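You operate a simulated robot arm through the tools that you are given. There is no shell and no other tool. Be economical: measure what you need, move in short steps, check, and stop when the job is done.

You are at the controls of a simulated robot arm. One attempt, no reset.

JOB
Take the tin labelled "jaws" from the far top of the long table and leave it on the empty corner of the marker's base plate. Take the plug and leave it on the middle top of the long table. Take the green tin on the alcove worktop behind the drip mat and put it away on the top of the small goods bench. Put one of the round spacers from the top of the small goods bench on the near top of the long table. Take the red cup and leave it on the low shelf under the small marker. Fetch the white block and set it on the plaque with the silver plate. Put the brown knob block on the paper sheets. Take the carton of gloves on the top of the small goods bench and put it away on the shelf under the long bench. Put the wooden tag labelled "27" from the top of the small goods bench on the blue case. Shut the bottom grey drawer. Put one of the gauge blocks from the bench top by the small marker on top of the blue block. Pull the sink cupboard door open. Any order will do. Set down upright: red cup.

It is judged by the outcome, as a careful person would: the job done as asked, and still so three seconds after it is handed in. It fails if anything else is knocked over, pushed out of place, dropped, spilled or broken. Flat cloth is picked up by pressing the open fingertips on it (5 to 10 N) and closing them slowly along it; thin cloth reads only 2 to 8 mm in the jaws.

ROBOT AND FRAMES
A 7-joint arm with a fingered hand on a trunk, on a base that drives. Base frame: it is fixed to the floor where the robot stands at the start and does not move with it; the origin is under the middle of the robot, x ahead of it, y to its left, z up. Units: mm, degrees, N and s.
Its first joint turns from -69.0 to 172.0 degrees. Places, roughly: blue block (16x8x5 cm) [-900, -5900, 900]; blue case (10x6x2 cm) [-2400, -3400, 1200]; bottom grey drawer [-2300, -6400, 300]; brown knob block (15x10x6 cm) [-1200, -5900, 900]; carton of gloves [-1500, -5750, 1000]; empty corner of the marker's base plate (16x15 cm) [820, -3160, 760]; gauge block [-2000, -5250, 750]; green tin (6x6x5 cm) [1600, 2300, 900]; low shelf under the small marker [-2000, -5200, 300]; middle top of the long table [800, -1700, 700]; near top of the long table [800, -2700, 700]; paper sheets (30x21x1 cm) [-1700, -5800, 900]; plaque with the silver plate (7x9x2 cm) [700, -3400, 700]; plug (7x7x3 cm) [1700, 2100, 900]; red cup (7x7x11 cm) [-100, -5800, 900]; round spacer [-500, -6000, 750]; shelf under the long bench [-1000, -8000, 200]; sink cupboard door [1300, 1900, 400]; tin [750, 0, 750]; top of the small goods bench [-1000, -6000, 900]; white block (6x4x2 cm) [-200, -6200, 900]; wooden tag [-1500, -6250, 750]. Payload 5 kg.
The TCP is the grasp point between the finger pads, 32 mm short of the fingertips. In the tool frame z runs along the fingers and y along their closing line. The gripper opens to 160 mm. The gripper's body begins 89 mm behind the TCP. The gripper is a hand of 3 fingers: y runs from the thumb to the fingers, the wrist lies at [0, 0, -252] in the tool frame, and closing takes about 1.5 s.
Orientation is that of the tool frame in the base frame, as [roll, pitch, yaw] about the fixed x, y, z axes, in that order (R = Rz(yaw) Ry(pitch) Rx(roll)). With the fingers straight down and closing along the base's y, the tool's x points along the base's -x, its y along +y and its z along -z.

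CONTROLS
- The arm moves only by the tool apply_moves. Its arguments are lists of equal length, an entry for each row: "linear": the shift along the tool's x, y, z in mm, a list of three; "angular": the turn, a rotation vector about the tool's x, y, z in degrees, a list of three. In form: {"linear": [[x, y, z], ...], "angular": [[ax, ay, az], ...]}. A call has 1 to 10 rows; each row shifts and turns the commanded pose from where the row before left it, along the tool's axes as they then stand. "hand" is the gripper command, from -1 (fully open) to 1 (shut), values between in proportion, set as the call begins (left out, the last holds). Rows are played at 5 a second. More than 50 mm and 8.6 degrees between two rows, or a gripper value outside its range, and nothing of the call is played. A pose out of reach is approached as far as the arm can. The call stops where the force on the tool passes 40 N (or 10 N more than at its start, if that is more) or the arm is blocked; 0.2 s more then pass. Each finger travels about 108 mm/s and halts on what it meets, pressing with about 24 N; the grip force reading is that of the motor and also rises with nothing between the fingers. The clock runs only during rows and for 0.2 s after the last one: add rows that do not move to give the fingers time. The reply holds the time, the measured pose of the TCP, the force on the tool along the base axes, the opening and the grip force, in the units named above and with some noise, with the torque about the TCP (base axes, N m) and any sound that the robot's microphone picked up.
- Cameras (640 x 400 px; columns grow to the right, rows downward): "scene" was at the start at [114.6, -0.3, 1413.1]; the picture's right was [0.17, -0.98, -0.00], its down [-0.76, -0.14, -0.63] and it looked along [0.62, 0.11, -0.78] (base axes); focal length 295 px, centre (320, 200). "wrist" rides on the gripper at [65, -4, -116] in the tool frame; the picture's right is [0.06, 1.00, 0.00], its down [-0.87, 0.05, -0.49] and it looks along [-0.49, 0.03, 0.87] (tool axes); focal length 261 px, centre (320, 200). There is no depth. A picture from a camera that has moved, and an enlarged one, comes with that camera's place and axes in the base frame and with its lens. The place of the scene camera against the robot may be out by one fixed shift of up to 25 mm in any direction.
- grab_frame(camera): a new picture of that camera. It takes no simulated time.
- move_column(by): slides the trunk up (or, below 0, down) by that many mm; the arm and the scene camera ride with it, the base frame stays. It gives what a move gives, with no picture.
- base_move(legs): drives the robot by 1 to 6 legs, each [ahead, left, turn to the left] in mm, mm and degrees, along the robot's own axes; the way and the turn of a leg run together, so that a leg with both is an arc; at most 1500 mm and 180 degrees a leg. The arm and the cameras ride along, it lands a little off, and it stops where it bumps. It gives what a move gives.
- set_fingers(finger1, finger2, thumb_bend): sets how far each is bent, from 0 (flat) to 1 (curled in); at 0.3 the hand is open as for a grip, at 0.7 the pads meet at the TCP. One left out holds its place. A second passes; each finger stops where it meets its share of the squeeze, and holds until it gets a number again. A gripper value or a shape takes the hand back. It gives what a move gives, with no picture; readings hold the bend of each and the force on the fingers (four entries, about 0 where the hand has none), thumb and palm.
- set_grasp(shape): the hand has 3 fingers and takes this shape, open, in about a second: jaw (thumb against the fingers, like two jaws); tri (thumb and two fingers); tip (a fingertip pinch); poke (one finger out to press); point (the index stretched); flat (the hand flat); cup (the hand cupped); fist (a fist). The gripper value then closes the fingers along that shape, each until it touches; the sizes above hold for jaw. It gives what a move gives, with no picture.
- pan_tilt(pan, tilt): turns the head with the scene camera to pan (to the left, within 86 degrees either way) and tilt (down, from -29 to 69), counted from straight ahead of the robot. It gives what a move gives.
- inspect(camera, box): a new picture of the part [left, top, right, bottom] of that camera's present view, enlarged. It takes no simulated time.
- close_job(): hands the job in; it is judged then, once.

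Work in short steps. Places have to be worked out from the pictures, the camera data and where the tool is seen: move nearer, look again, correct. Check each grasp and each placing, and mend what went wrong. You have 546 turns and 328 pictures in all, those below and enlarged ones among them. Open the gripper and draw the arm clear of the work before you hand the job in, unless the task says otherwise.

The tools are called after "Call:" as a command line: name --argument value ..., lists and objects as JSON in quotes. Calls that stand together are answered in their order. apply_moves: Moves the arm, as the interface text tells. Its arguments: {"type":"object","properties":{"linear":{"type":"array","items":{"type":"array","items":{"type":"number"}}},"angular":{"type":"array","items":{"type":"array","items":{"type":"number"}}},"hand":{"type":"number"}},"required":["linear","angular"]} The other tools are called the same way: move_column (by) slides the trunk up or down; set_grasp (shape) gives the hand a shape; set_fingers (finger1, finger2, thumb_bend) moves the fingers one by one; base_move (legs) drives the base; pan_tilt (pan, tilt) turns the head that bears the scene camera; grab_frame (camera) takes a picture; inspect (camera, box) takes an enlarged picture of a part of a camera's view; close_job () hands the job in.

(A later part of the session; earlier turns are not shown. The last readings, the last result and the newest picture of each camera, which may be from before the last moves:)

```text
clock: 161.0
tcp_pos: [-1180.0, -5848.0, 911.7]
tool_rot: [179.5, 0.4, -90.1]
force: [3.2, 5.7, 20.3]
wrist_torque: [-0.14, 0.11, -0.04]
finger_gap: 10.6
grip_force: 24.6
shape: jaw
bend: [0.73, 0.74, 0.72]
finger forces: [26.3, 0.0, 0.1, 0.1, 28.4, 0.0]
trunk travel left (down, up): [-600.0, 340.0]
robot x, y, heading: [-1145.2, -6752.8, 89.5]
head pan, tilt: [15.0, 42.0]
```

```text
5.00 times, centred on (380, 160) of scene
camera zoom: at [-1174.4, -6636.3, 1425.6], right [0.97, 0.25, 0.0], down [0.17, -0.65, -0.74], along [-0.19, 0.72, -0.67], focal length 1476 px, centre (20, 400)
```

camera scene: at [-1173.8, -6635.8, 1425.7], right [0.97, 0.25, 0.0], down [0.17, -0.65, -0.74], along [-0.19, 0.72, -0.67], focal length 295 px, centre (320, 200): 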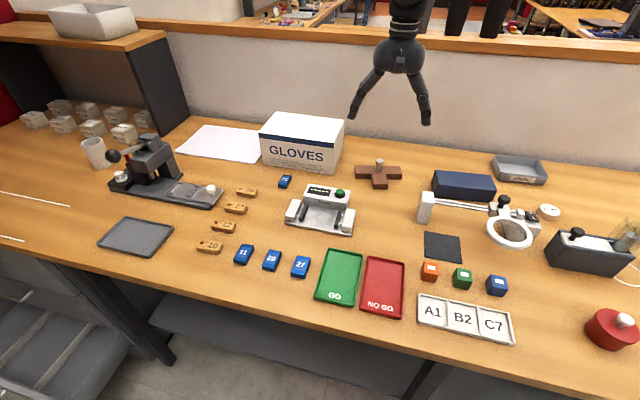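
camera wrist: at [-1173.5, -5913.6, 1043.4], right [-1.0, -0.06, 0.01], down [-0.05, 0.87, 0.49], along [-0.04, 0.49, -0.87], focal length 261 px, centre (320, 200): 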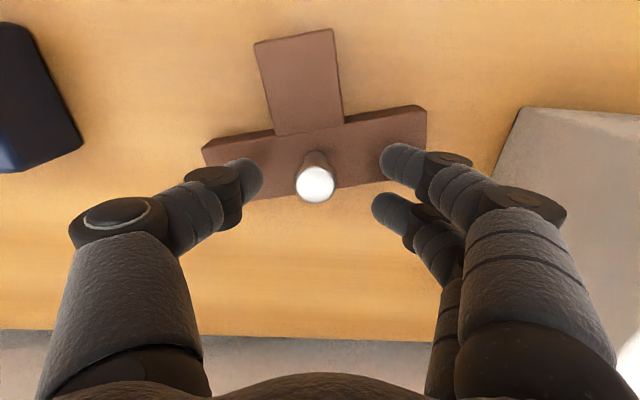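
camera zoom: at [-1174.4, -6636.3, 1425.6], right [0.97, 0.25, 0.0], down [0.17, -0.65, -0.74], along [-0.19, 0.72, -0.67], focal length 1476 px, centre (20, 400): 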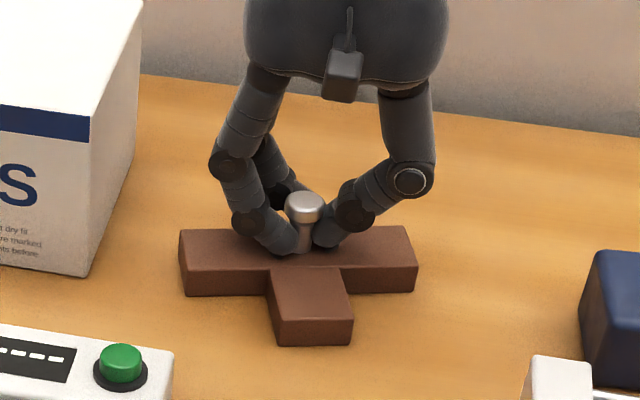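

The fingers hold the knob slightly off-centre (behind it). I reopen, rise a little and re-centre: 8 mm toward me, 6 mm left.

Call:
apply_moves --linear '[[0, 0, 0], [0, 0, 0], [0, 0, 0], [0, 0, 0]]' --angular '[[0, 0, 0], [0, 0, 0], [0, 0, 0], [0, 0, 0]]' --hand 0.2

Call:
apply_moves --linear '[[0, 0, -4], [8, 5, 0], [0, 0, 0]]' --angular '[[0, 0, 0], [0, 0, 0], [0, 0, 0]]'

Call:
inspect --camera "scene" --box '[330, 120, 430, 200]'

Call:
grab_frame --camera "wrist"

```text
clock: 162.0
tcp_pos: [-1179.1, -5849.0, 913.6]
tool_rot: [179.6, 0.3, -90.1]
force: [3.4, 1.1, 14.8]
wrist_torque: [-0.2, 0.1, -0.06]
finger_gap: 10.4
grip_force: 24.2
shape: jaw
bend: [0.73, 0.74, 0.72]
finger forces: [24.4, 0.1, 0.0, 0.0, 23.3, 0.1]
trunk travel left (down, up): [-600.0, 340.0]
robot x, y, heading: [-1143.9, -6754.5, 89.5]
head pan, tilt: [15.0, 42.0]
```

```text
clock: 162.8
tcp_pos: [-1184.6, -5854.8, 916.0]
tool_rot: [179.5, 0.4, -90.1]
force: [0.4, 0.6, 0.0]
wrist_torque: [-0.06, 0.08, -0.04]
finger_gap: 8.3
grip_force: 23.9
shape: jaw
bend: [0.72, 0.74, 0.72]
finger forces: [17.0, 0.0, 0.1, 0.1, 15.5, 0.1]
trunk travel left (down, up): [-600.0, 340.0]
robot x, y, heading: [-1146.2, -6752.4, 89.5]
head pan, tilt: [15.0, 42.0]
```

```text
5.00 times, centred on (380, 160) of scene
camera zoom: at [-1174.8, -6634.6, 1425.5], right [0.97, 0.25, 0.0], down [0.17, -0.65, -0.74], along [-0.19, 0.72, -0.67], focal length 1476 px, centre (20, 400)
```

zoom: 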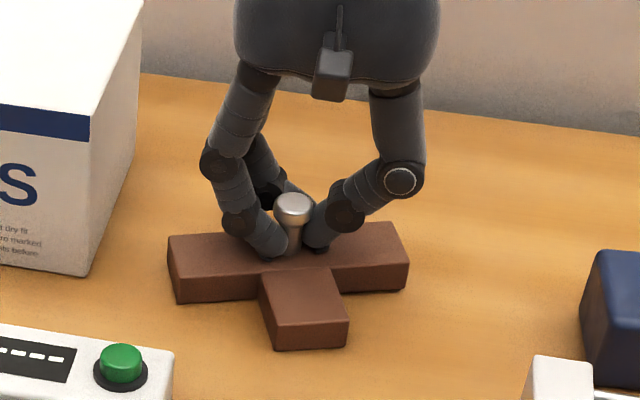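

```text
268 pictures are left
camera wrist: at [-1179.2, -5920.3, 1031.9], right [-1.0, -0.06, 0.01], down [-0.05, 0.87, 0.5], along [-0.04, 0.49, -0.87], focal length 261 px, centre (320, 200)
```

wrist: 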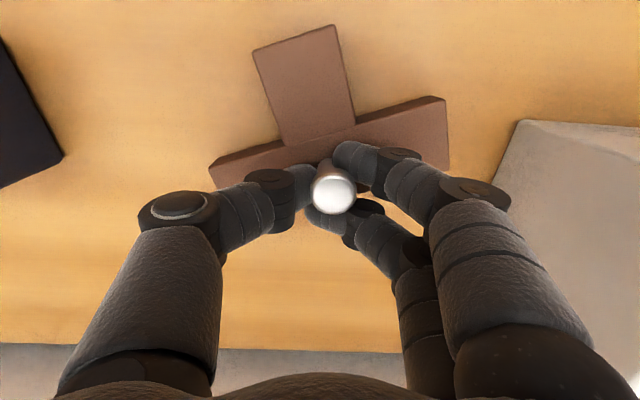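

The fingers still pinch the waist under the knob's head—a usable hold. I command full closing and lift a little to test.

Call:
apply_moves --linear '[[0, 0, 0], [0, 0, 0], [0, 0, 0], [0, 0, 0]]' --angular '[[0, 0, 0], [0, 0, 0], [0, 0, 0], [0, 0, 0]]' --hand 1

Call:
apply_moves --linear '[[0, 0, -5], [0, 0, -10], [0, 0, -10], [0, 0, -10], [0, 0, 0]]' --angular '[[0, 0, 0], [0, 0, 0], [0, 0, 0], [0, 0, 0], [0, 0, 0]]'

Call:
inspect --camera "scene" --box '[330, 100, 430, 200]'

```text
clock: 163.8
tcp_pos: [-1183.8, -5855.1, 917.4]
tool_rot: [179.5, 0.3, -90.2]
force: [-1.0, 0.3, -0.9]
wrist_torque: [-0.05, 0.07, -0.03]
finger_gap: 8.2
grip_force: 24.1
shape: jaw
bend: [0.72, 0.74, 0.72]
finger forces: [16.9, 0.0, 0.1, 0.0, 15.3, 0.0]
trunk travel left (down, up): [-600.0, 340.0]
robot x, y, heading: [-1145.6, -6751.7, 89.8]
head pan, tilt: [15.0, 42.0]
```

```text
clock: 165.0
tcp_pos: [-1183.4, -5855.4, 951.6]
tool_rot: [179.5, 0.3, -90.2]
force: [0.0, 1.0, -1.7]
wrist_torque: [0.0, -0.01, 0.0]
finger_gap: 7.6
grip_force: 23.9
shape: jaw
bend: [0.72, 0.74, 0.72]
finger forces: [14.3, 0.0, 0.0, 0.1, 17.6, 0.0]
trunk travel left (down, up): [-600.0, 340.0]
robot x, y, heading: [-1144.8, -6755.9, 89.7]
head pan, tilt: [15.0, 42.0]
```

```text
4.00 times, centred on (380, 150) of scene
camera zoom: at [-1174.7, -6634.4, 1425.5], right [0.97, 0.25, 0.0], down [0.17, -0.65, -0.74], along [-0.19, 0.72, -0.67], focal length 1181 px, centre (80, 400)
```

zoom: 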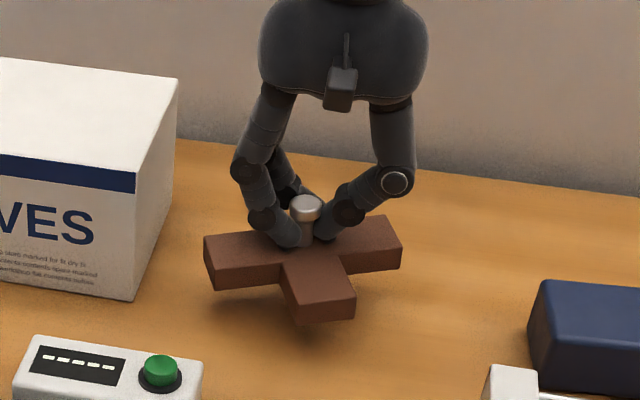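

The block is held, slightly tilted. I raise it above the glove box and drive left toward the paper sheets.

Call:
apply_moves --linear '[[0, 0, -35], [0, 0, -35], [0, 0, -35], [0, 0, -35], [0, 0, 0]]' --angular '[[0, 0, 0], [0, 0, 0], [0, 0, 0], [0, 0, 0], [0, 0, 0]]'

Call:
base_move --legs '[[0, 430, 0]]'

Call:
grab_frame --camera "scene"

Call:
grab_frame --camera "wrist"

```text
clock: 166.2
tcp_pos: [-1180.0, -5854.6, 1090.6]
tool_rot: [179.7, 0.2, -90.2]
force: [-0.2, 0.3, -1.1]
wrist_torque: [0.03, 0.01, 0.03]
finger_gap: 7.7
grip_force: 23.9
shape: jaw
bend: [0.72, 0.74, 0.72]
finger forces: [14.1, 0.0, 0.0, 0.0, 17.3, 0.1]
trunk travel left (down, up): [-600.0, 340.0]
robot x, y, heading: [-1143.2, -6750.4, 90.1]
head pan, tilt: [15.0, 42.0]
```

```text
clock: 168.9
tcp_pos: [-1613.8, -5851.8, 1090.8]
tool_rot: [179.6, 0.3, -90.4]
force: [0.1, 0.6, -0.6]
wrist_torque: [0.03, -0.04, 0.0]
finger_gap: 7.8
grip_force: 24.1
shape: jaw
bend: [0.72, 0.74, 0.72]
finger forces: [14.3, 0.1, 0.1, 0.0, 17.2, 0.0]
trunk travel left (down, up): [-600.0, 340.0]
robot x, y, heading: [-1577.0, -6751.4, 89.6]
head pan, tilt: [15.0, 42.0]
```

```text
266 pictures are left
camera scene: at [-1609.1, -6631.1, 1425.5], right [0.97, 0.25, 0.0], down [0.17, -0.65, -0.74], along [-0.19, 0.72, -0.67], focal length 295 px, centre (320, 200)
```

scene: 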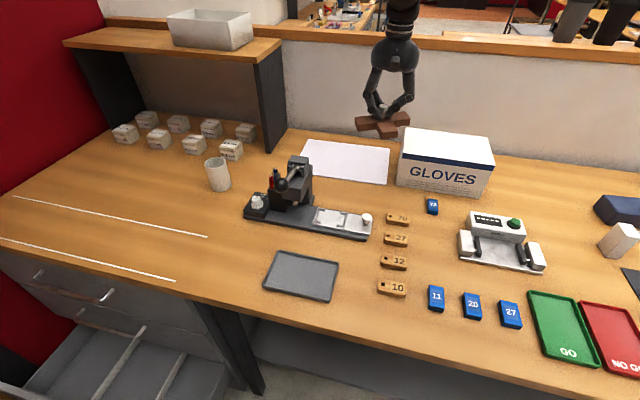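

```text
265 pictures are left
camera wrist: at [-1608.7, -5917.4, 1206.6], right [-1.0, -0.06, 0.01], down [-0.05, 0.87, 0.5], along [-0.03, 0.5, -0.87], focal length 261 px, centre (320, 200)
```

wrist: 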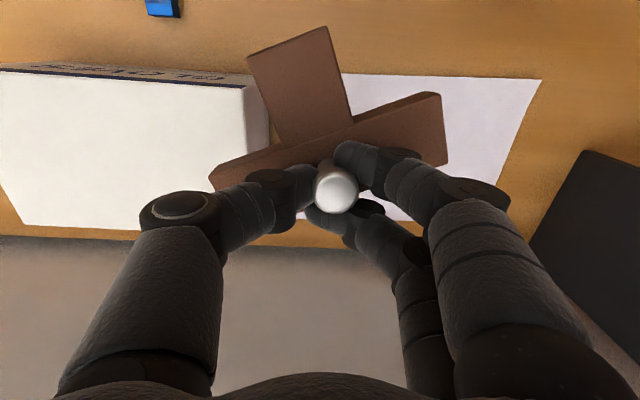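

Paper spans x −1880…−1600, y −5900…−5700. I creep 30 mm ahead and move the block over the paper centre.

Call:
base_move --legs '[[30, 0, 0]]'

Call:
apply_moves --linear '[[-8, 40, 0], [-8, 40, 0], [-7, 41, 0], [0, 0, 40], [0, 0, 40], [0, 0, 40], [0, 0, 0]]' --angular '[[0, 0, 0], [0, 0, 0], [0, 0, 0], [0, 0, 0], [0, 0, 0], [0, 0, 0], [0, 0, 0]]'

Call:
grab_frame --camera "wrist"

Call:
grab_frame --camera "scene"

```text
clock: 169.7
tcp_pos: [-1611.8, -5820.2, 1088.3]
tool_rot: [179.6, 0.1, -90.2]
force: [0.3, 1.3, -2.6]
wrist_torque: [-0.05, 0.0, 0.01]
finger_gap: 7.6
grip_force: 24.1
shape: jaw
bend: [0.72, 0.74, 0.72]
finger forces: [14.0, 0.0, 0.0, 0.1, 17.6, 0.0]
trunk travel left (down, up): [-600.0, 340.0]
robot x, y, heading: [-1576.7, -6721.0, 89.4]
head pan, tilt: [15.0, 42.0]
```

```text
clock: 171.3
tcp_pos: [-1733.6, -5798.5, 972.0]
tool_rot: [179.6, 0.3, -90.3]
force: [0.2, -0.8, -1.5]
wrist_torque: [0.06, -0.01, 0.02]
finger_gap: 7.9
grip_force: 24.4
shape: jaw
bend: [0.72, 0.74, 0.72]
finger forces: [14.0, 0.1, 0.0, 0.0, 17.2, 0.0]
trunk travel left (down, up): [-600.0, 340.0]
robot x, y, heading: [-1579.0, -6719.3, 89.6]
head pan, tilt: [15.0, 42.0]
```

```text
264 pictures are left
camera wrist: at [-1728.8, -5863.9, 1086.8], right [-1.0, -0.06, 0.01], down [-0.05, 0.87, 0.5], along [-0.03, 0.5, -0.87], focal length 261 px, centre (320, 200)
```

wrist: 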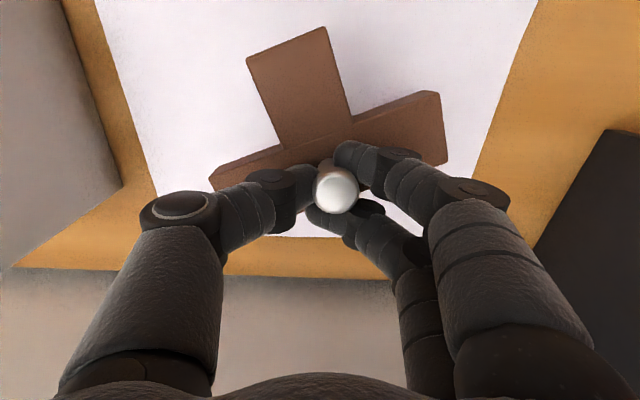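

```text
263 pictures are left
camera scene: at [-1608.6, -6602.3, 1425.7], right [0.97, 0.25, 0.0], down [0.17, -0.65, -0.74], along [-0.19, 0.72, -0.67], focal length 295 px, centre (320, 200)
```

scene: 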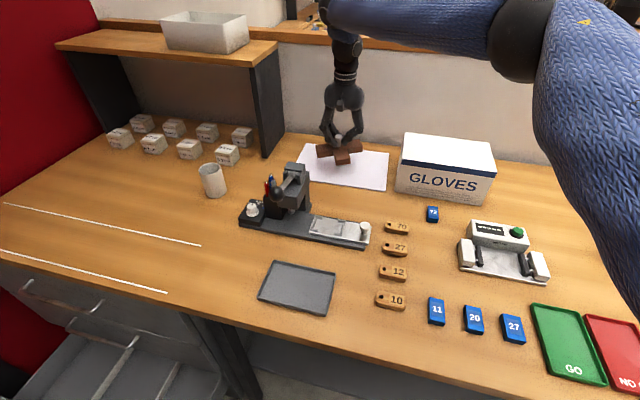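

Over the paper. I lower gently to contact.

Call:
apply_moves --linear '[[0, 0, 15], [0, 0, 10], [0, 0, 5], [0, 0, 4], [0, 0, 0]]' --angular '[[0, 0, 0], [0, 0, 0], [0, 0, 0], [0, 0, 0], [0, 0, 0]]'

Call:
apply_moves --linear '[[0, 0, 4], [0, 0, 3], [0, 0, 0]]' --angular '[[0, 0, 0], [0, 0, 0], [0, 0, 0]]'

Call:
inspect --camera "scene" --box '[290, 100, 400, 200]'

```text
clock: 172.5
tcp_pos: [-1734.2, -5797.2, 936.6]
tool_rot: [179.5, 0.2, -90.3]
force: [0.1, 0.1, -0.9]
wrist_torque: [0.01, 0.01, -0.02]
finger_gap: 7.5
grip_force: 23.8
shape: jaw
bend: [0.72, 0.74, 0.72]
finger forces: [13.9, 0.0, 0.0, 0.0, 17.1, 0.0]
trunk travel left (down, up): [-600.0, 340.0]
robot x, y, heading: [-1574.9, -6719.9, 89.5]
head pan, tilt: [15.0, 42.0]
```

```text
clock: 173.3
tcp_pos: [-1735.4, -5797.8, 930.2]
tool_rot: [179.6, 0.4, -90.2]
force: [-0.5, 0.8, -0.9]
wrist_torque: [0.01, 0.01, 0.0]
finger_gap: 7.4
grip_force: 24.2
shape: jaw
bend: [0.72, 0.74, 0.72]
finger forces: [14.0, 0.1, 0.1, 0.0, 17.1, 0.0]
trunk travel left (down, up): [-600.0, 340.0]
robot x, y, heading: [-1578.9, -6720.5, 89.6]
head pan, tilt: [15.0, 42.0]
```

```text
4.00 times, centred on (345, 150) of scene
camera zoom: at [-1607.8, -6601.0, 1425.5], right [0.97, 0.25, 0.0], down [0.17, -0.65, -0.74], along [-0.19, 0.72, -0.67], focal length 1181 px, centre (220, 400)
```

zoom: 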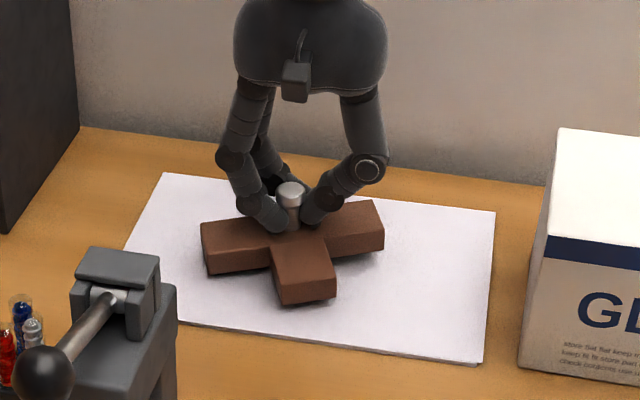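

Nearly down, well inside the sheet. I lower a few more millimetres to contact.

Call:
apply_moves --linear '[[0, 0, 3], [0, 0, 3], [0, 0, 0]]' --angular '[[0, 0, 0], [0, 0, 0], [0, 0, 0]]'

Call:
apply_moves --linear '[[0, 0, 3], [0, 0, 0]]' --angular '[[0, 0, 0], [0, 0, 0]]'

```text
clock: 174.1
tcp_pos: [-1733.8, -5797.1, 925.7]
tool_rot: [179.6, 0.4, -90.3]
force: [1.0, -0.6, -0.7]
wrist_torque: [0.0, 0.01, -0.03]
finger_gap: 7.8
grip_force: 23.6
shape: jaw
bend: [0.72, 0.74, 0.72]
finger forces: [14.0, 0.0, 0.0, 0.1, 17.1, 0.0]
trunk travel left (down, up): [-600.0, 340.0]
robot x, y, heading: [-1580.4, -6720.2, 89.6]
head pan, tilt: [15.0, 42.0]
```

```text
clock: 174.7
tcp_pos: [-1734.7, -5798.0, 922.3]
tool_rot: [179.6, 0.2, -90.3]
force: [0.6, 0.4, 1.5]
wrist_torque: [-0.09, 0.12, -0.01]
finger_gap: 7.7
grip_force: 24.0
shape: jaw
bend: [0.72, 0.74, 0.72]
finger forces: [16.6, 0.0, 0.0, 0.0, 16.2, 0.1]
trunk travel left (down, up): [-600.0, 340.0]
robot x, y, heading: [-1577.7, -6720.0, 89.3]
head pan, tilt: [15.0, 42.0]
```

Contact felt. One more small step, then I open.

Call:
apply_moves --linear '[[0, 0, 2], [0, 0, 0]]' --angular '[[0, 0, 0], [0, 0, 0]]'

Call:
apply_moves --linear '[[0, 0, 0], [0, 0, 0], [0, 0, 0], [0, 0, 0], [0, 0, -10], [0, 0, -30], [0, 0, -40], [0, 0, -40], [0, 0, 0]]' --angular '[[0, 0, 0], [0, 0, 0], [0, 0, 0], [0, 0, 0], [0, 0, 0], [0, 0, 0], [0, 0, 0], [0, 0, 0], [0, 0, 0]]' --hand 0

Call:
inspect --camera "scene" --box '[290, 100, 400, 200]'

```text
clock: 175.3
tcp_pos: [-1735.4, -5798.3, 919.0]
tool_rot: [179.6, 0.3, -90.2]
force: [0.7, 0.3, 1.5]
wrist_torque: [-0.09, 0.13, 0.01]
finger_gap: 7.8
grip_force: 24.1
shape: jaw
bend: [0.72, 0.74, 0.72]
finger forces: [19.1, 0.0, 0.0, 0.0, 17.0, 0.0]
trunk travel left (down, up): [-600.0, 340.0]
robot x, y, heading: [-1577.8, -6720.4, 89.5]
head pan, tilt: [15.0, 42.0]
```

```text
clock: 177.3
tcp_pos: [-1734.5, -5796.4, 1037.1]
tool_rot: [179.7, 0.2, -90.3]
force: [0.3, 0.3, 0.1]
wrist_torque: [-0.04, 0.01, -0.03]
finger_gap: 79.5
grip_force: 0.1
shape: jaw
bend: [0.72, 0.72, 0.7]
finger forces: [0.0, 0.0, 0.0, 0.0, 0.0, 0.0]
trunk travel left (down, up): [-600.0, 340.0]
robot x, y, heading: [-1581.2, -6720.1, 89.5]
head pan, tilt: [15.0, 42.0]
```

```text
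4.00 times, centred on (345, 150) of scene
camera zoom: at [-1607.7, -6600.1, 1425.4], right [0.97, 0.25, 0.0], down [0.17, -0.65, -0.74], along [-0.19, 0.72, -0.67], focal length 1181 px, centre (220, 400)
```

zoom: 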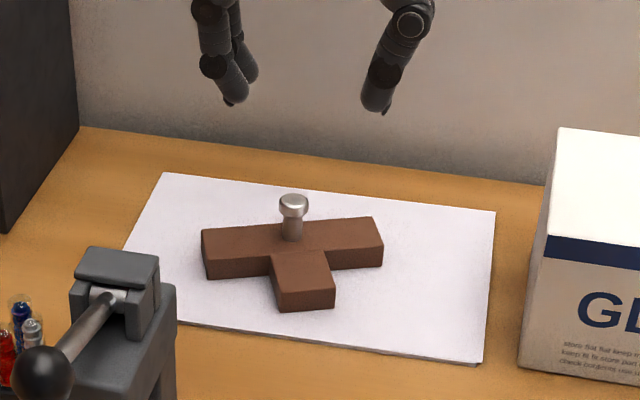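

Brown block is on the paper. Next the glove carton: I move above it to measure it accurately.

Call:
apply_moves --linear '[[0, 0, -40], [0, -48, -10], [0, -48, 0], [0, -48, 0], [0, -48, 0], [0, -48, 0], [10, -48, 0], [10, -10, 0], [0, 0, 0]]' --angular '[[0, 0, 0], [0, 0, 0], [0, 0, 0], [0, 0, 0], [0, 0, 0], [0, 0, 0], [0, 0, 0], [0, 0, 0], [0, 0, 0]]' --hand -1

Call:
grab_frame --camera "wrist"

Call:
inspect --camera "scene" --box '[380, 110, 510, 210]'

```text
clock: 179.3
tcp_pos: [-1434.2, -5817.9, 1086.9]
tool_rot: [179.5, 0.3, -90.4]
force: [0.1, 0.3, -0.1]
wrist_torque: [-0.01, 0.01, 0.01]
finger_gap: 159.9
grip_force: 0.0
shape: jaw
bend: [0.3, 0.3, 0.3]
finger forces: [0.1, 0.0, 0.1, 0.1, 0.0, 0.1]
trunk travel left (down, up): [-600.0, 340.0]
robot x, y, heading: [-1574.9, -6719.5, 89.3]
head pan, tilt: [15.0, 42.0]
```

```text
260 pictures are left
camera wrist: at [-1430.3, -5883.6, 1202.4], right [-1.0, -0.06, 0.01], down [-0.05, 0.87, 0.5], along [-0.04, 0.49, -0.87], focal length 261 px, centre (320, 200)
```

wrist: 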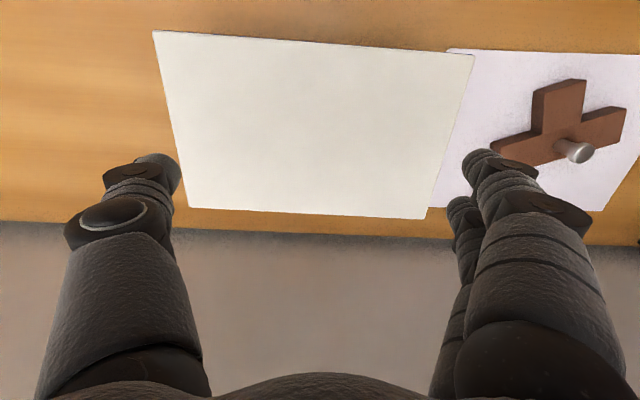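

```text
4.00 times, centred on (445, 160) of scene
camera zoom: at [-1607.2, -6601.0, 1425.5], right [0.97, 0.25, 0.0], down [0.17, -0.65, -0.74], along [-0.19, 0.72, -0.67], focal length 1181 px, centre (-180, 360)
```

zoom: 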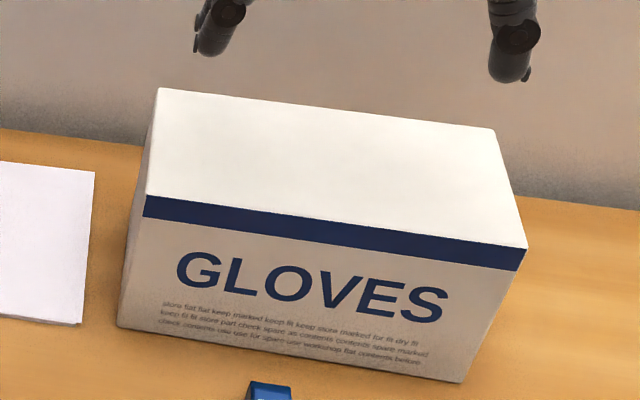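

The carton measures about 238×148 mm, top z≈979, axis-aligned, centre ≈(−1431, −5816). I raise slightly and turn the hand 90° so it closes along y, with the fingers opened wider than the jaw default.

Call:
apply_moves --linear '[[0, 0, 0], [0, 0, 0], [0, 0, 0], [0, 0, 0], [0, 0, 0], [0, 0, 0], [0, 0, 0], [0, 0, 0], [0, 0, 0], [0, 0, 0]]' --angular '[[0, 0, 8.2], [0, 0, 8.2], [0, 0, 8.2], [0, 0, 8.2], [0, 0, 8.2], [0, 0, 8.2], [0, 0, 8.2], [0, 0, 8.2], [0, 0, 8.2], [0, 0, 8.2]]'

Call:
apply_moves --linear '[[0, 0, 0], [0, 0, 0]]' --angular '[[0, 0, 7.6], [0, 0, 0]]'

Call:
set_fingers --finger1 0.2 --finger2 0.2 --thumb_bend 0.2

Call:
grab_frame --camera "wrist"

Call:
grab_frame --camera "scene"

```text
clock: 181.5
tcp_pos: [-1435.1, -5819.0, 1087.4]
tool_rot: [179.7, -0.5, -172.4]
force: [-0.6, 0.5, 0.3]
wrist_torque: [-0.02, 0.0, 0.0]
finger_gap: 159.8
grip_force: 0.0
shape: jaw
bend: [0.3, 0.3, 0.3]
finger forces: [0.1, 0.1, 0.0, 0.0, 0.0, 0.1]
trunk travel left (down, up): [-600.0, 340.0]
robot x, y, heading: [-1578.3, -6721.8, 89.3]
head pan, tilt: [15.0, 42.0]
```

```text
clock: 182.1
tcp_pos: [-1434.5, -5820.1, 1086.0]
tool_rot: [179.7, -0.3, -179.9]
force: [0.6, 0.5, -0.6]
wrist_torque: [-0.02, 0.0, -0.01]
finger_gap: 159.7
grip_force: 0.0
shape: jaw
bend: [0.3, 0.3, 0.3]
finger forces: [0.0, 0.0, 0.0, 0.1, 0.0, 0.0]
trunk travel left (down, up): [-600.0, 340.0]
robot x, y, heading: [-1574.7, -6718.5, 89.5]
head pan, tilt: [15.0, 42.0]
```

```text
clock: 183.1
tcp_pos: [-1436.5, -5819.7, 1087.2]
tool_rot: [179.6, -0.4, -179.9]
force: [0.0, 0.8, 0.5]
wrist_torque: [0.02, 0.01, 0.04]
finger_gap: 192.6
grip_force: 0.1
shape: fingers
bend: [0.2, 0.2, 0.2]
finger forces: [0.1, 0.1, 0.0, 0.0, 0.0, 0.0]
trunk travel left (down, up): [-600.0, 340.0]
robot x, y, heading: [-1575.6, -6716.7, 89.7]
head pan, tilt: [15.0, 42.0]
```

```text
258 pictures are left
camera wrist: at [-1499.5, -5824.1, 1203.5], right [-0.06, 1.0, 0.01], down [0.87, 0.05, 0.48], along [0.48, 0.04, -0.87], focal length 261 px, centre (320, 200)
```

wrist: 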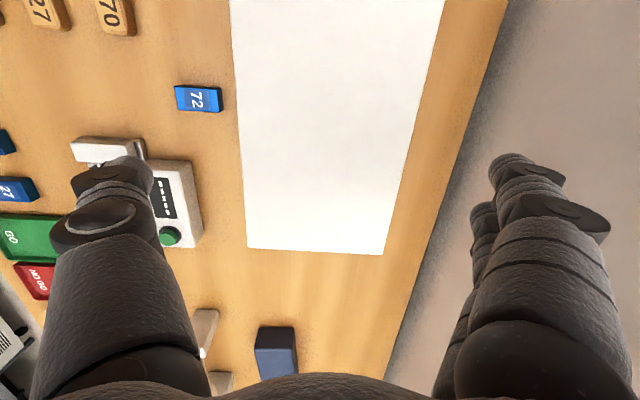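

```text
257 pictures are left
camera scene: at [-1607.7, -6601.1, 1425.5], right [0.97, 0.25, 0.0], down [0.17, -0.65, -0.74], along [-0.19, 0.72, -0.67], focal length 295 px, centre (320, 200)
```

scene: 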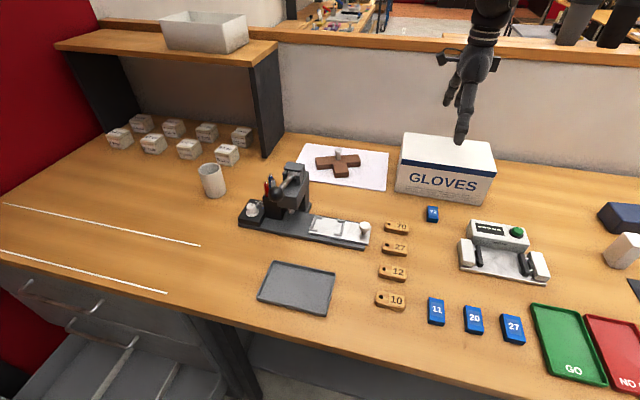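

Centre is (−1431, −5815). I shift 5 mm and descend so the fingers straddle the carton (TCP z≈935).

Call:
apply_moves --linear '[[-5, 5, 30], [0, 0, 40], [0, 0, 40], [0, 0, 30], [0, 0, 12], [0, 0, 0]]' --angular '[[0, 0, 0], [0, 0, 0], [0, 0, 0], [0, 0, 0], [0, 0, 0], [0, 0, 0]]'

Call:
grab_frame --camera "wrist"

Call:
inspect --camera "scene" --box '[380, 80, 520, 210]'

```text
clock: 184.3
tcp_pos: [-1431.6, -5814.4, 948.0]
tool_rot: [179.2, -0.7, -179.9]
force: [1.2, -9.4, 28.6]
wrist_torque: [0.07, 0.04, 0.0]
finger_gap: 207.9
grip_force: 17.4
shape: fingers
bend: [0.19, 0.19, 0.19]
finger forces: [6.2, 6.0, 0.1, 0.0, 23.1, 0.0]
trunk travel left (down, up): [-600.0, 340.0]
robot x, y, heading: [-1574.5, -6721.7, 89.5]
head pan, tilt: [15.0, 42.0]
stopped in row 5: the force on the tool passed its limit at 47 N (the readings are from after the stop); the commanded pose is now the measured one
```

```text
256 pictures are left
camera wrist: at [-1495.0, -5820.0, 1064.4], right [-0.06, 1.0, 0.02], down [0.88, 0.05, 0.48], along [0.48, 0.04, -0.88], focal length 261 px, centre (320, 200)
```

wrist: 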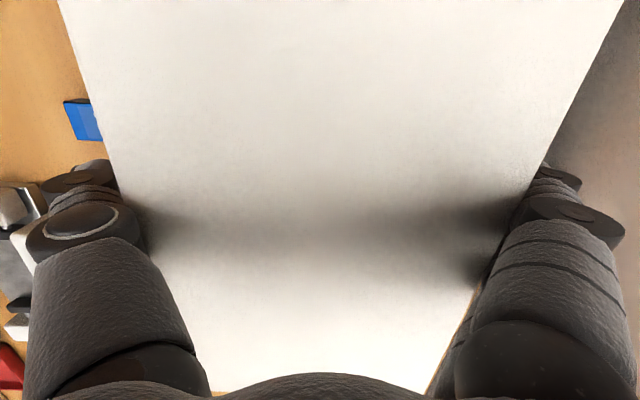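

```text
3.08 times, centred on (450, 145) of scene
camera zoom: at [-1607.5, -6603.1, 1426.0], right [0.97, 0.25, 0.0], down [0.17, -0.65, -0.74], along [-0.19, 0.72, -0.67], focal length 908 px, centre (-80, 369)
```

zoom: 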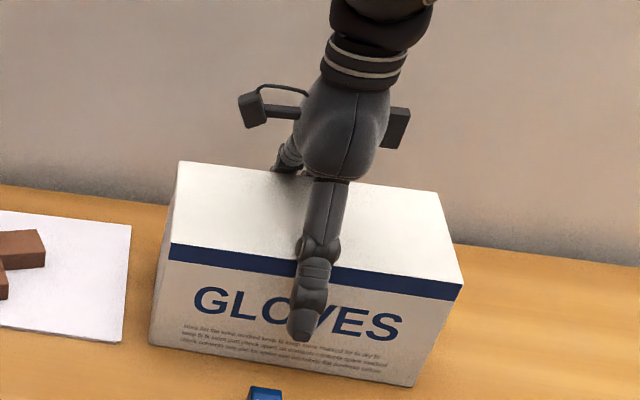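

The fingers straddle the carton; the upper links meet its edges. I rise 8 mm and close with the jaw.

Call:
apply_moves --linear '[[0, 0, -6], [0, 0, -4], [0, 0, 0]]' --angular '[[0, 0, 0], [0, 0, 0], [0, 0, 0]]'

Call:
set_fingers --finger1 0.7 --finger2 0.7 --thumb_bend 0.7

Call:
grab_frame --camera "wrist"

Call:
inspect --camera "scene" --box '[380, 80, 520, 210]'

```text
clock: 185.1
tcp_pos: [-1431.3, -5813.8, 951.9]
tool_rot: [179.4, -0.6, -179.9]
force: [0.3, -1.4, -1.1]
wrist_torque: [-0.06, -0.01, -0.02]
finger_gap: 202.2
grip_force: 7.5
shape: fingers
bend: [0.18, 0.18, 0.13]
finger forces: [3.6, 3.4, 0.1, 0.0, 7.9, 0.0]
trunk travel left (down, up): [-600.0, 340.0]
robot x, y, heading: [-1578.3, -6722.2, 89.5]
head pan, tilt: [15.0, 42.0]
```

```text
clock: 186.1
tcp_pos: [-1431.9, -5813.5, 952.6]
tool_rot: [179.3, -0.6, -179.9]
force: [0.6, 0.4, -5.5]
wrist_torque: [-0.03, 0.0, 0.01]
finger_gap: 161.1
grip_force: 41.5
shape: fingers
bend: [0.65, 0.65, 0.64]
finger forces: [21.1, 19.2, 0.1, 0.0, 42.3, 0.0]
trunk travel left (down, up): [-600.0, 340.0]
robot x, y, heading: [-1576.1, -6718.3, 89.5]
head pan, tilt: [15.0, 42.0]
```

```text
254 pictures are left
camera wrist: at [-1494.6, -5818.7, 1069.2], right [-0.06, 1.0, 0.01], down [0.87, 0.05, 0.48], along [0.48, 0.04, -0.88], focal length 261 px, centre (320, 200)
```

wrist: 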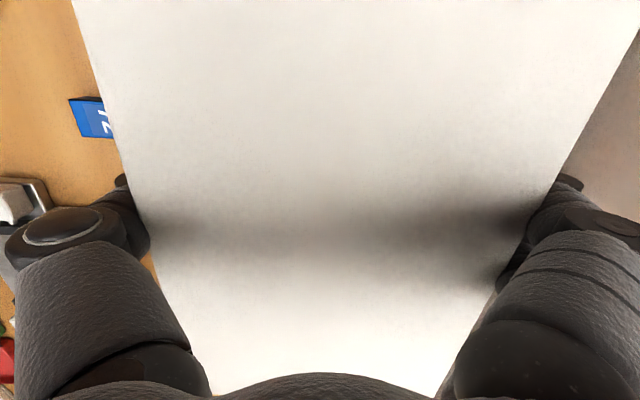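

```text
3.08 times, centred on (450, 145) of scene
camera zoom: at [-1607.6, -6600.7, 1425.5], right [0.97, 0.25, 0.0], down [0.17, -0.65, -0.74], along [-0.19, 0.72, -0.67], focal length 908 px, centre (-80, 369)
```

zoom: 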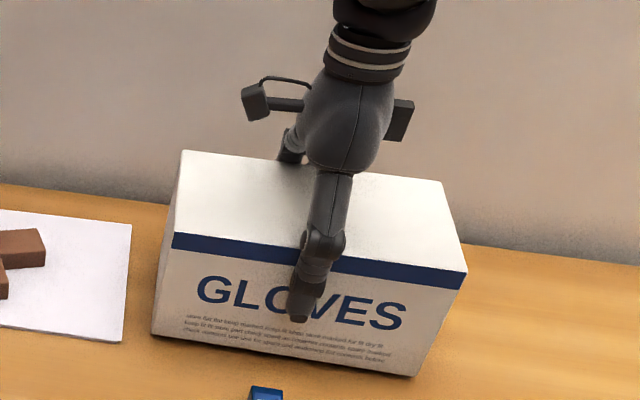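

A firm hold (42 N), it seems to lift already. I raise it.

Call:
apply_moves --linear '[[0, 0, -10], [0, 0, -20], [0, 0, -30], [0, 0, -40], [0, 0, 0]]' --angular '[[0, 0, 0], [0, 0, 0], [0, 0, 0], [0, 0, 0], [0, 0, 0]]'

Call:
inspect --camera "scene" --box '[360, 60, 540, 210]'

```text
clock: 187.3
tcp_pos: [-1430.9, -5815.1, 1050.7]
tool_rot: [179.6, -0.6, -179.9]
force: [-0.3, 0.4, -5.1]
wrist_torque: [-0.05, 0.01, -0.02]
finger_gap: 160.5
grip_force: 40.9
shape: fingers
bend: [0.65, 0.65, 0.64]
finger forces: [21.1, 18.9, 0.0, 0.0, 42.1, 0.1]
trunk travel left (down, up): [-600.0, 340.0]
robot x, y, heading: [-1578.6, -6721.1, 89.1]
head pan, tilt: [15.0, 42.0]
```

```text
2.67 times, centred on (450, 135) of scene
camera zoom: at [-1607.1, -6599.5, 1425.3], right [0.97, 0.25, 0.0], down [0.17, -0.65, -0.74], along [-0.19, 0.72, -0.67], focal length 787 px, centre (-27, 373)
```

zoom: 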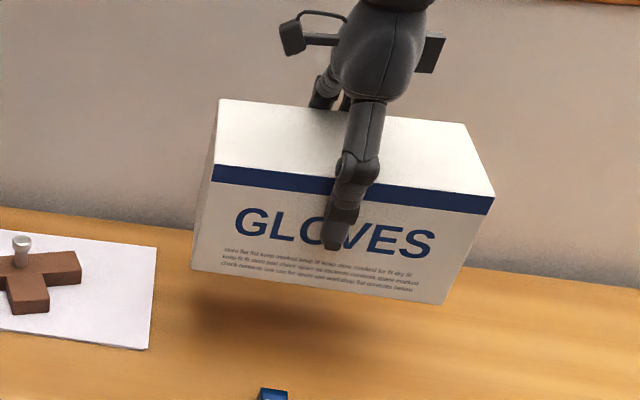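

Solid hold. I raise a little more, retract the arm, back off from the bench, and turn to the long bench behind.

Call:
apply_moves --linear '[[0, 0, -40], [0, -30, -30], [0, -48, 0], [0, -48, 0], [0, -48, 0], [0, -48, 0], [0, -48, 0], [0, -40, 0], [0, 0, 0]]' --angular '[[0, 0, 0], [0, 0, 0], [0, 0, 0], [0, 0, 0], [0, 0, 0], [0, 0, 0], [0, 0, 0], [0, 0, 0], [0, 0, 0]]'

Call:
base_move --legs '[[-330, 0, 0], [0, -500, 0], [0, 0, -90], [0, 0, -90]]'

Call:
pan_tilt --pan 0 --tilt 40

Call:
grab_frame --camera "scene"

```text
clock: 189.3
tcp_pos: [-1427.4, -6115.2, 1123.1]
tool_rot: [179.5, -0.6, -179.9]
force: [0.9, 0.9, -4.4]
wrist_torque: [-0.04, 0.02, 0.02]
finger_gap: 160.7
grip_force: 39.8
shape: fingers
bend: [0.65, 0.65, 0.64]
finger forces: [20.6, 18.5, 0.0, 0.0, 40.9, 0.1]
out of reach, approached as far as the arm can: row 8
trunk travel left (down, up): [-600.0, 340.0]
robot x, y, heading: [-1577.8, -6719.4, 89.6]
head pan, tilt: [15.0, 42.0]
```

```text
clock: 201.7
tcp_pos: [-1228.8, -7658.6, 1122.1]
tool_rot: [179.3, -0.7, 0.2]
force: [0.2, 1.0, -4.3]
wrist_torque: [0.03, 0.0, 0.04]
finger_gap: 160.0
grip_force: 33.7
shape: fingers
bend: [0.66, 0.66, 0.64]
finger forces: [16.9, 15.8, 0.1, 0.0, 34.1, 0.1]
trunk travel left (down, up): [-600.0, 340.0]
robot x, y, heading: [-1079.1, -7057.1, -90.8]
head pan, tilt: [15.0, 42.0]
```

```text
clock: 202.4
tcp_pos: [-1228.5, -7658.1, 1121.7]
tool_rot: [179.3, -0.7, 0.1]
force: [0.6, 0.5, -4.8]
wrist_torque: [0.05, 0.0, 0.01]
finger_gap: 159.8
grip_force: 33.0
shape: fingers
bend: [0.66, 0.66, 0.64]
finger forces: [17.0, 15.8, 0.1, 0.1, 34.1, 0.1]
trunk travel left (down, up): [-600.0, 340.0]
robot x, y, heading: [-1079.1, -7054.7, -90.4]
head pan, tilt: [0.0, 40.0]
```

```text
251 pictures are left
camera scene: at [-1091.3, -7204.8, 1428.4], right [-1.0, 0.01, 0.0], down [0.01, 0.64, -0.77], along [-0.01, -0.77, -0.64], focal length 295 px, centre (320, 200)
```

scene: 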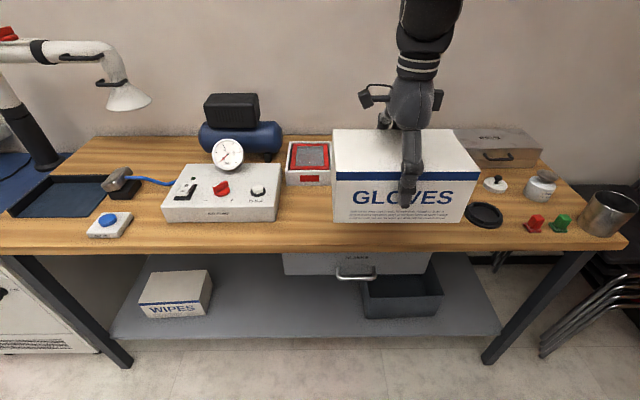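

The shelf has free room between WIPES and the bin. To keep the forearm out of the drawer I'll approach from the east, facing −x (elbow then lies toward the aisle). I back off, turn right, and reverse east.

Call:
base_move --legs '[[-250, 0, 0], [0, 0, -89.6], [-830, 0, 0]]'

Call:
pan_tilt --pan 45 --tilt 40

Call:
grab_frame --camera "scene"

```text
clock: 212.0
tcp_pos: [-853.2, -6662.0, 1122.5]
tool_rot: [179.4, -0.7, -87.7]
force: [0.0, 0.2, -4.6]
wrist_torque: [0.01, 0.01, 0.0]
finger_gap: 159.5
grip_force: 30.9
shape: fingers
bend: [0.66, 0.66, 0.64]
finger forces: [15.4, 15.1, 0.1, 0.0, 31.8, 0.0]
trunk travel left (down, up): [-600.0, 340.0]
robot x, y, heading: [-243.0, -6788.7, -178.3]
head pan, tilt: [0.0, 40.0]
```

```text
clock: 213.1
tcp_pos: [-853.1, -6661.1, 1122.7]
tool_rot: [179.4, -0.6, -87.6]
force: [0.1, -0.5, -4.3]
wrist_torque: [0.0, -0.05, -0.02]
finger_gap: 159.5
grip_force: 31.1
shape: fingers
bend: [0.66, 0.66, 0.64]
finger forces: [15.4, 15.3, 0.1, 0.0, 31.6, 0.0]
trunk travel left (down, up): [-600.0, 340.0]
robot x, y, heading: [-246.3, -6785.5, -178.4]
head pan, tilt: [45.0, 40.0]
```

```text
250 pictures are left
camera scene: at [-365.2, -6863.7, 1428.5], right [-0.73, 0.69, 0.0], down [0.44, 0.47, -0.77], along [-0.53, -0.56, -0.64], focal length 295 px, centre (320, 200)
```

scene: 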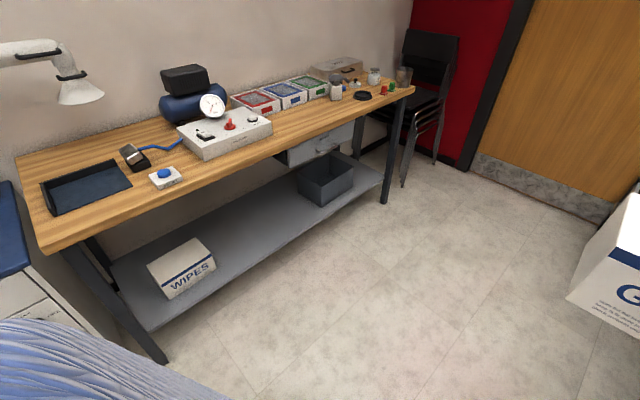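

Free shelf zone is x −1340…−620 at z≈235. I renew the squeeze, turn the box back 90° so it lies along the shelf, drive nearer the bench, then lower the trunk.

Call:
set_fingers --finger1 0.75 --finger2 0.75 --thumb_bend 0.75

Call:
apply_moves --linear '[[0, 0, 0], [0, 0, 0], [0, 0, 0], [0, 0, 0], [0, 0, 0], [0, 0, 0], [0, 0, 0], [0, 0, 0], [0, 0, 0], [0, 0, 0]]' --angular '[[0, 0, -8.4], [0, 0, -8.4], [0, 0, -8.4], [0, 0, -8.4], [0, 0, -8.4], [0, 0, -8.4], [0, 0, -8.4], [0, 0, -8.4], [0, 0, -8.4], [0, 0, -8.4]]'

Call:
base_move --legs '[[115, 535, -1.6]]'

Call:
move_column --by -560

Call:
grab_frame --camera "scene"

```text
clock: 214.1
tcp_pos: [-854.0, -6660.9, 1122.5]
tool_rot: [179.3, -0.7, -87.5]
force: [0.4, 0.0, -4.5]
wrist_torque: [-0.01, 0.01, 0.02]
finger_gap: 155.0
grip_force: 36.0
shape: fingers
bend: [0.7, 0.7, 0.65]
finger forces: [18.6, 17.4, 0.0, 0.0, 36.7, 0.0]
trunk travel left (down, up): [-600.0, 340.0]
robot x, y, heading: [-247.8, -6784.5, -178.2]
head pan, tilt: [45.0, 40.0]
```

```text
clock: 216.3
tcp_pos: [-854.6, -6662.5, 1122.4]
tool_rot: [179.3, 0.5, -3.5]
force: [0.6, 1.1, -3.3]
wrist_torque: [0.03, -0.02, 0.01]
finger_gap: 155.0
grip_force: 36.3
shape: fingers
bend: [0.7, 0.7, 0.65]
finger forces: [18.8, 17.4, 0.1, 0.1, 36.7, 0.1]
trunk travel left (down, up): [-600.0, 340.0]
robot x, y, heading: [-250.2, -6784.6, -178.2]
head pan, tilt: [45.0, 40.0]
```

```text
clock: 219.5
tcp_pos: [-956.2, -7183.4, 1123.9]
tool_rot: [179.4, 0.6, -5.3]
force: [-0.7, 0.2, -4.8]
wrist_torque: [0.05, -0.07, 0.02]
finger_gap: 155.1
grip_force: 36.5
shape: fingers
bend: [0.7, 0.7, 0.65]
finger forces: [18.6, 17.4, 0.0, 0.0, 36.7, 0.0]
trunk travel left (down, up): [-600.0, 340.0]
robot x, y, heading: [-352.4, -7327.1, -179.6]
head pan, tilt: [45.0, 40.0]
```

```text
refused: -560 is not a number from -400 to 400
```

```text
249 pictures are left
camera scene: at [-472.7, -7400.1, 1428.4], right [-0.71, 0.71, 0.0], down [0.45, 0.46, -0.77], along [-0.54, -0.54, -0.64], focal length 295 px, centre (320, 200)
```

scene: 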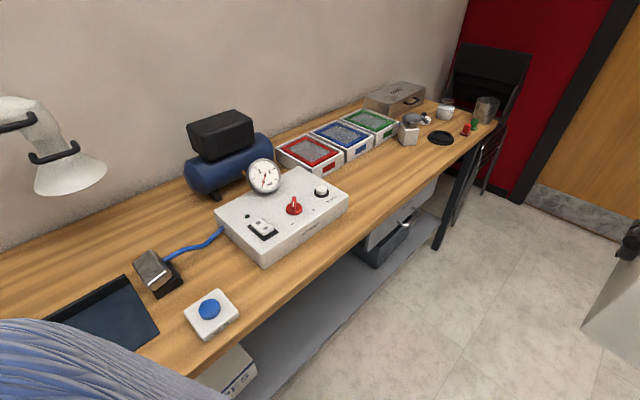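

I lower the trunk in two steps of 280 mm and square the box.

Call:
move_column --by -300

Call:
move_column --by -280

Call:
apply_moves --linear '[[0, 0, 0], [0, 0, 30], [0, 0, 40], [0, 0, 0]]' --angular '[[0, 0, -5.3], [0, 0, 0], [0, 0, 0], [0, 0, 0]]'

Call:
grab_frame --camera "scene"

```text
clock: 222.5
tcp_pos: [-956.5, -7183.4, 822.8]
tool_rot: [179.3, 0.5, -5.3]
force: [-0.4, 0.0, -3.8]
wrist_torque: [0.06, 0.03, 0.02]
finger_gap: 155.0
grip_force: 36.1
shape: fingers
bend: [0.7, 0.7, 0.65]
finger forces: [18.7, 17.4, 0.1, 0.0, 36.5, 0.1]
trunk travel left (down, up): [-300.0, 640.0]
robot x, y, heading: [-351.1, -7324.4, -179.8]
head pan, tilt: [45.0, 40.0]
```

```text
clock: 225.3
tcp_pos: [-955.3, -7183.6, 542.9]
tool_rot: [179.4, 0.5, -5.3]
force: [-0.1, -0.2, -4.4]
wrist_torque: [0.02, -0.01, -0.01]
finger_gap: 154.8
grip_force: 36.1
shape: fingers
bend: [0.7, 0.7, 0.65]
finger forces: [18.7, 17.4, 0.0, 0.0, 36.5, 0.1]
trunk travel left (down, up): [-20.0, 920.0]
robot x, y, heading: [-347.7, -7325.7, -179.8]
head pan, tilt: [45.0, 40.0]
```

```text
clock: 226.3
tcp_pos: [-955.1, -7184.7, 473.1]
tool_rot: [179.4, 0.6, -0.1]
force: [0.2, -0.1, -4.5]
wrist_torque: [0.02, -0.01, 0.02]
finger_gap: 155.0
grip_force: 36.6
shape: fingers
bend: [0.7, 0.7, 0.65]
finger forces: [18.7, 17.2, 0.0, 0.0, 36.6, 0.1]
trunk travel left (down, up): [-20.0, 920.0]
robot x, y, heading: [-351.1, -7325.1, -179.8]
head pan, tilt: [45.0, 40.0]
```

```text
248 pictures are left
camera scene: at [-472.3, -7399.3, 848.5], right [-0.71, 0.71, 0.0], down [0.45, 0.45, -0.77], along [-0.54, -0.54, -0.64], focal length 295 px, centre (320, 200)
```

scene: 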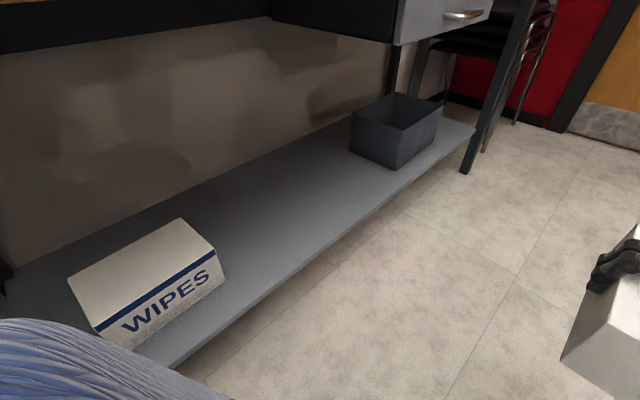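

The trunk is low and the shelf is visible. I lower the box to just above shelf height and move toward the shelf front, then check.

Call:
apply_moves --linear '[[0, 0, 40], [0, 0, 40], [0, 47, 0], [0, 47, 0], [0, 47, 0], [0, 47, 0], [0, 47, 0], [0, 47, 0], [0, 0, 0]]' --angular '[[0, 0, 0], [0, 0, 0], [0, 0, 0], [0, 0, 0], [0, 0, 0], [0, 0, 0], [0, 0, 0], [0, 0, 0], [0, 0, 0]]'

Call:
pan_tilt --pan 30 --tilt 25

Call:
grab_frame --camera "scene"

Call:
grab_frame --camera "wrist"

```text
clock: 228.3
tcp_pos: [-955.7, -7469.4, 395.8]
tool_rot: [179.4, 0.6, 0.0]
force: [0.1, 0.4, -4.0]
wrist_torque: [0.02, 0.04, 0.01]
finger_gap: 154.9
grip_force: 35.8
shape: fingers
bend: [0.7, 0.7, 0.65]
finger forces: [18.9, 17.3, 0.0, 0.0, 36.4, 0.0]
trunk travel left (down, up): [-20.0, 920.0]
robot x, y, heading: [-345.5, -7327.3, -179.9]
head pan, tilt: [45.0, 40.0]
```

```text
clock: 229.1
tcp_pos: [-954.5, -7469.7, 395.5]
tool_rot: [179.5, 0.7, 0.0]
force: [-0.1, 0.6, -4.8]
wrist_torque: [0.0, 0.01, 0.01]
finger_gap: 154.9
grip_force: 36.3
shape: fingers
bend: [0.7, 0.7, 0.65]
finger forces: [18.7, 17.1, 0.0, 0.1, 36.4, 0.0]
trunk travel left (down, up): [-20.0, 920.0]
robot x, y, heading: [-352.7, -7325.7, -180.0]
head pan, tilt: [30.0, 25.0]
```

```text
247 pictures are left
camera scene: at [-492.0, -7385.6, 871.7], right [-0.5, 0.86, 0.0], down [0.37, 0.21, -0.91], along [-0.78, -0.45, -0.42], focal length 295 px, centre (320, 200)
```

scene: 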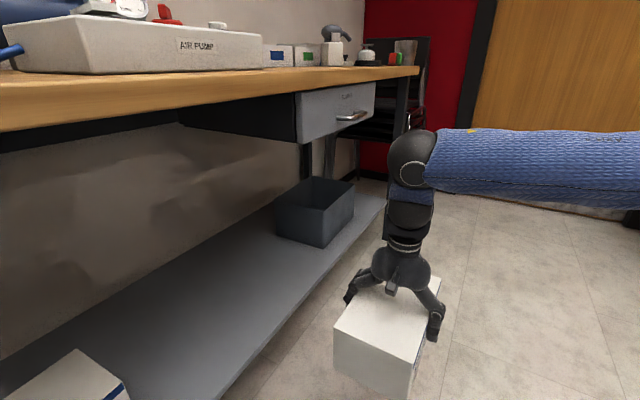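

```text
246 pictures are left
camera wrist: at [-888.7, -7463.8, 510.9], right [0.06, -1.0, 0.01], down [-0.86, -0.05, 0.5], along [-0.5, -0.04, -0.87], focal length 261 px, centre (320, 200)
```

wrist: 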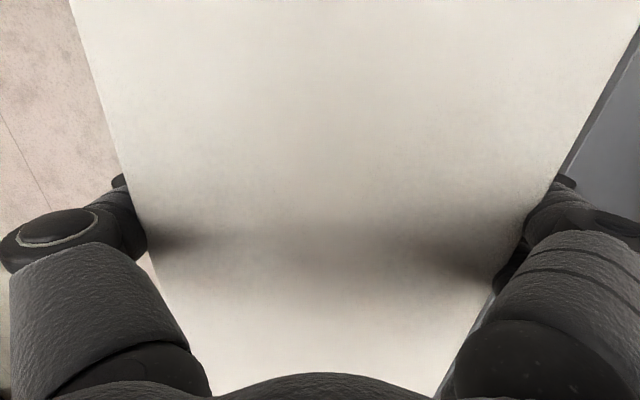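

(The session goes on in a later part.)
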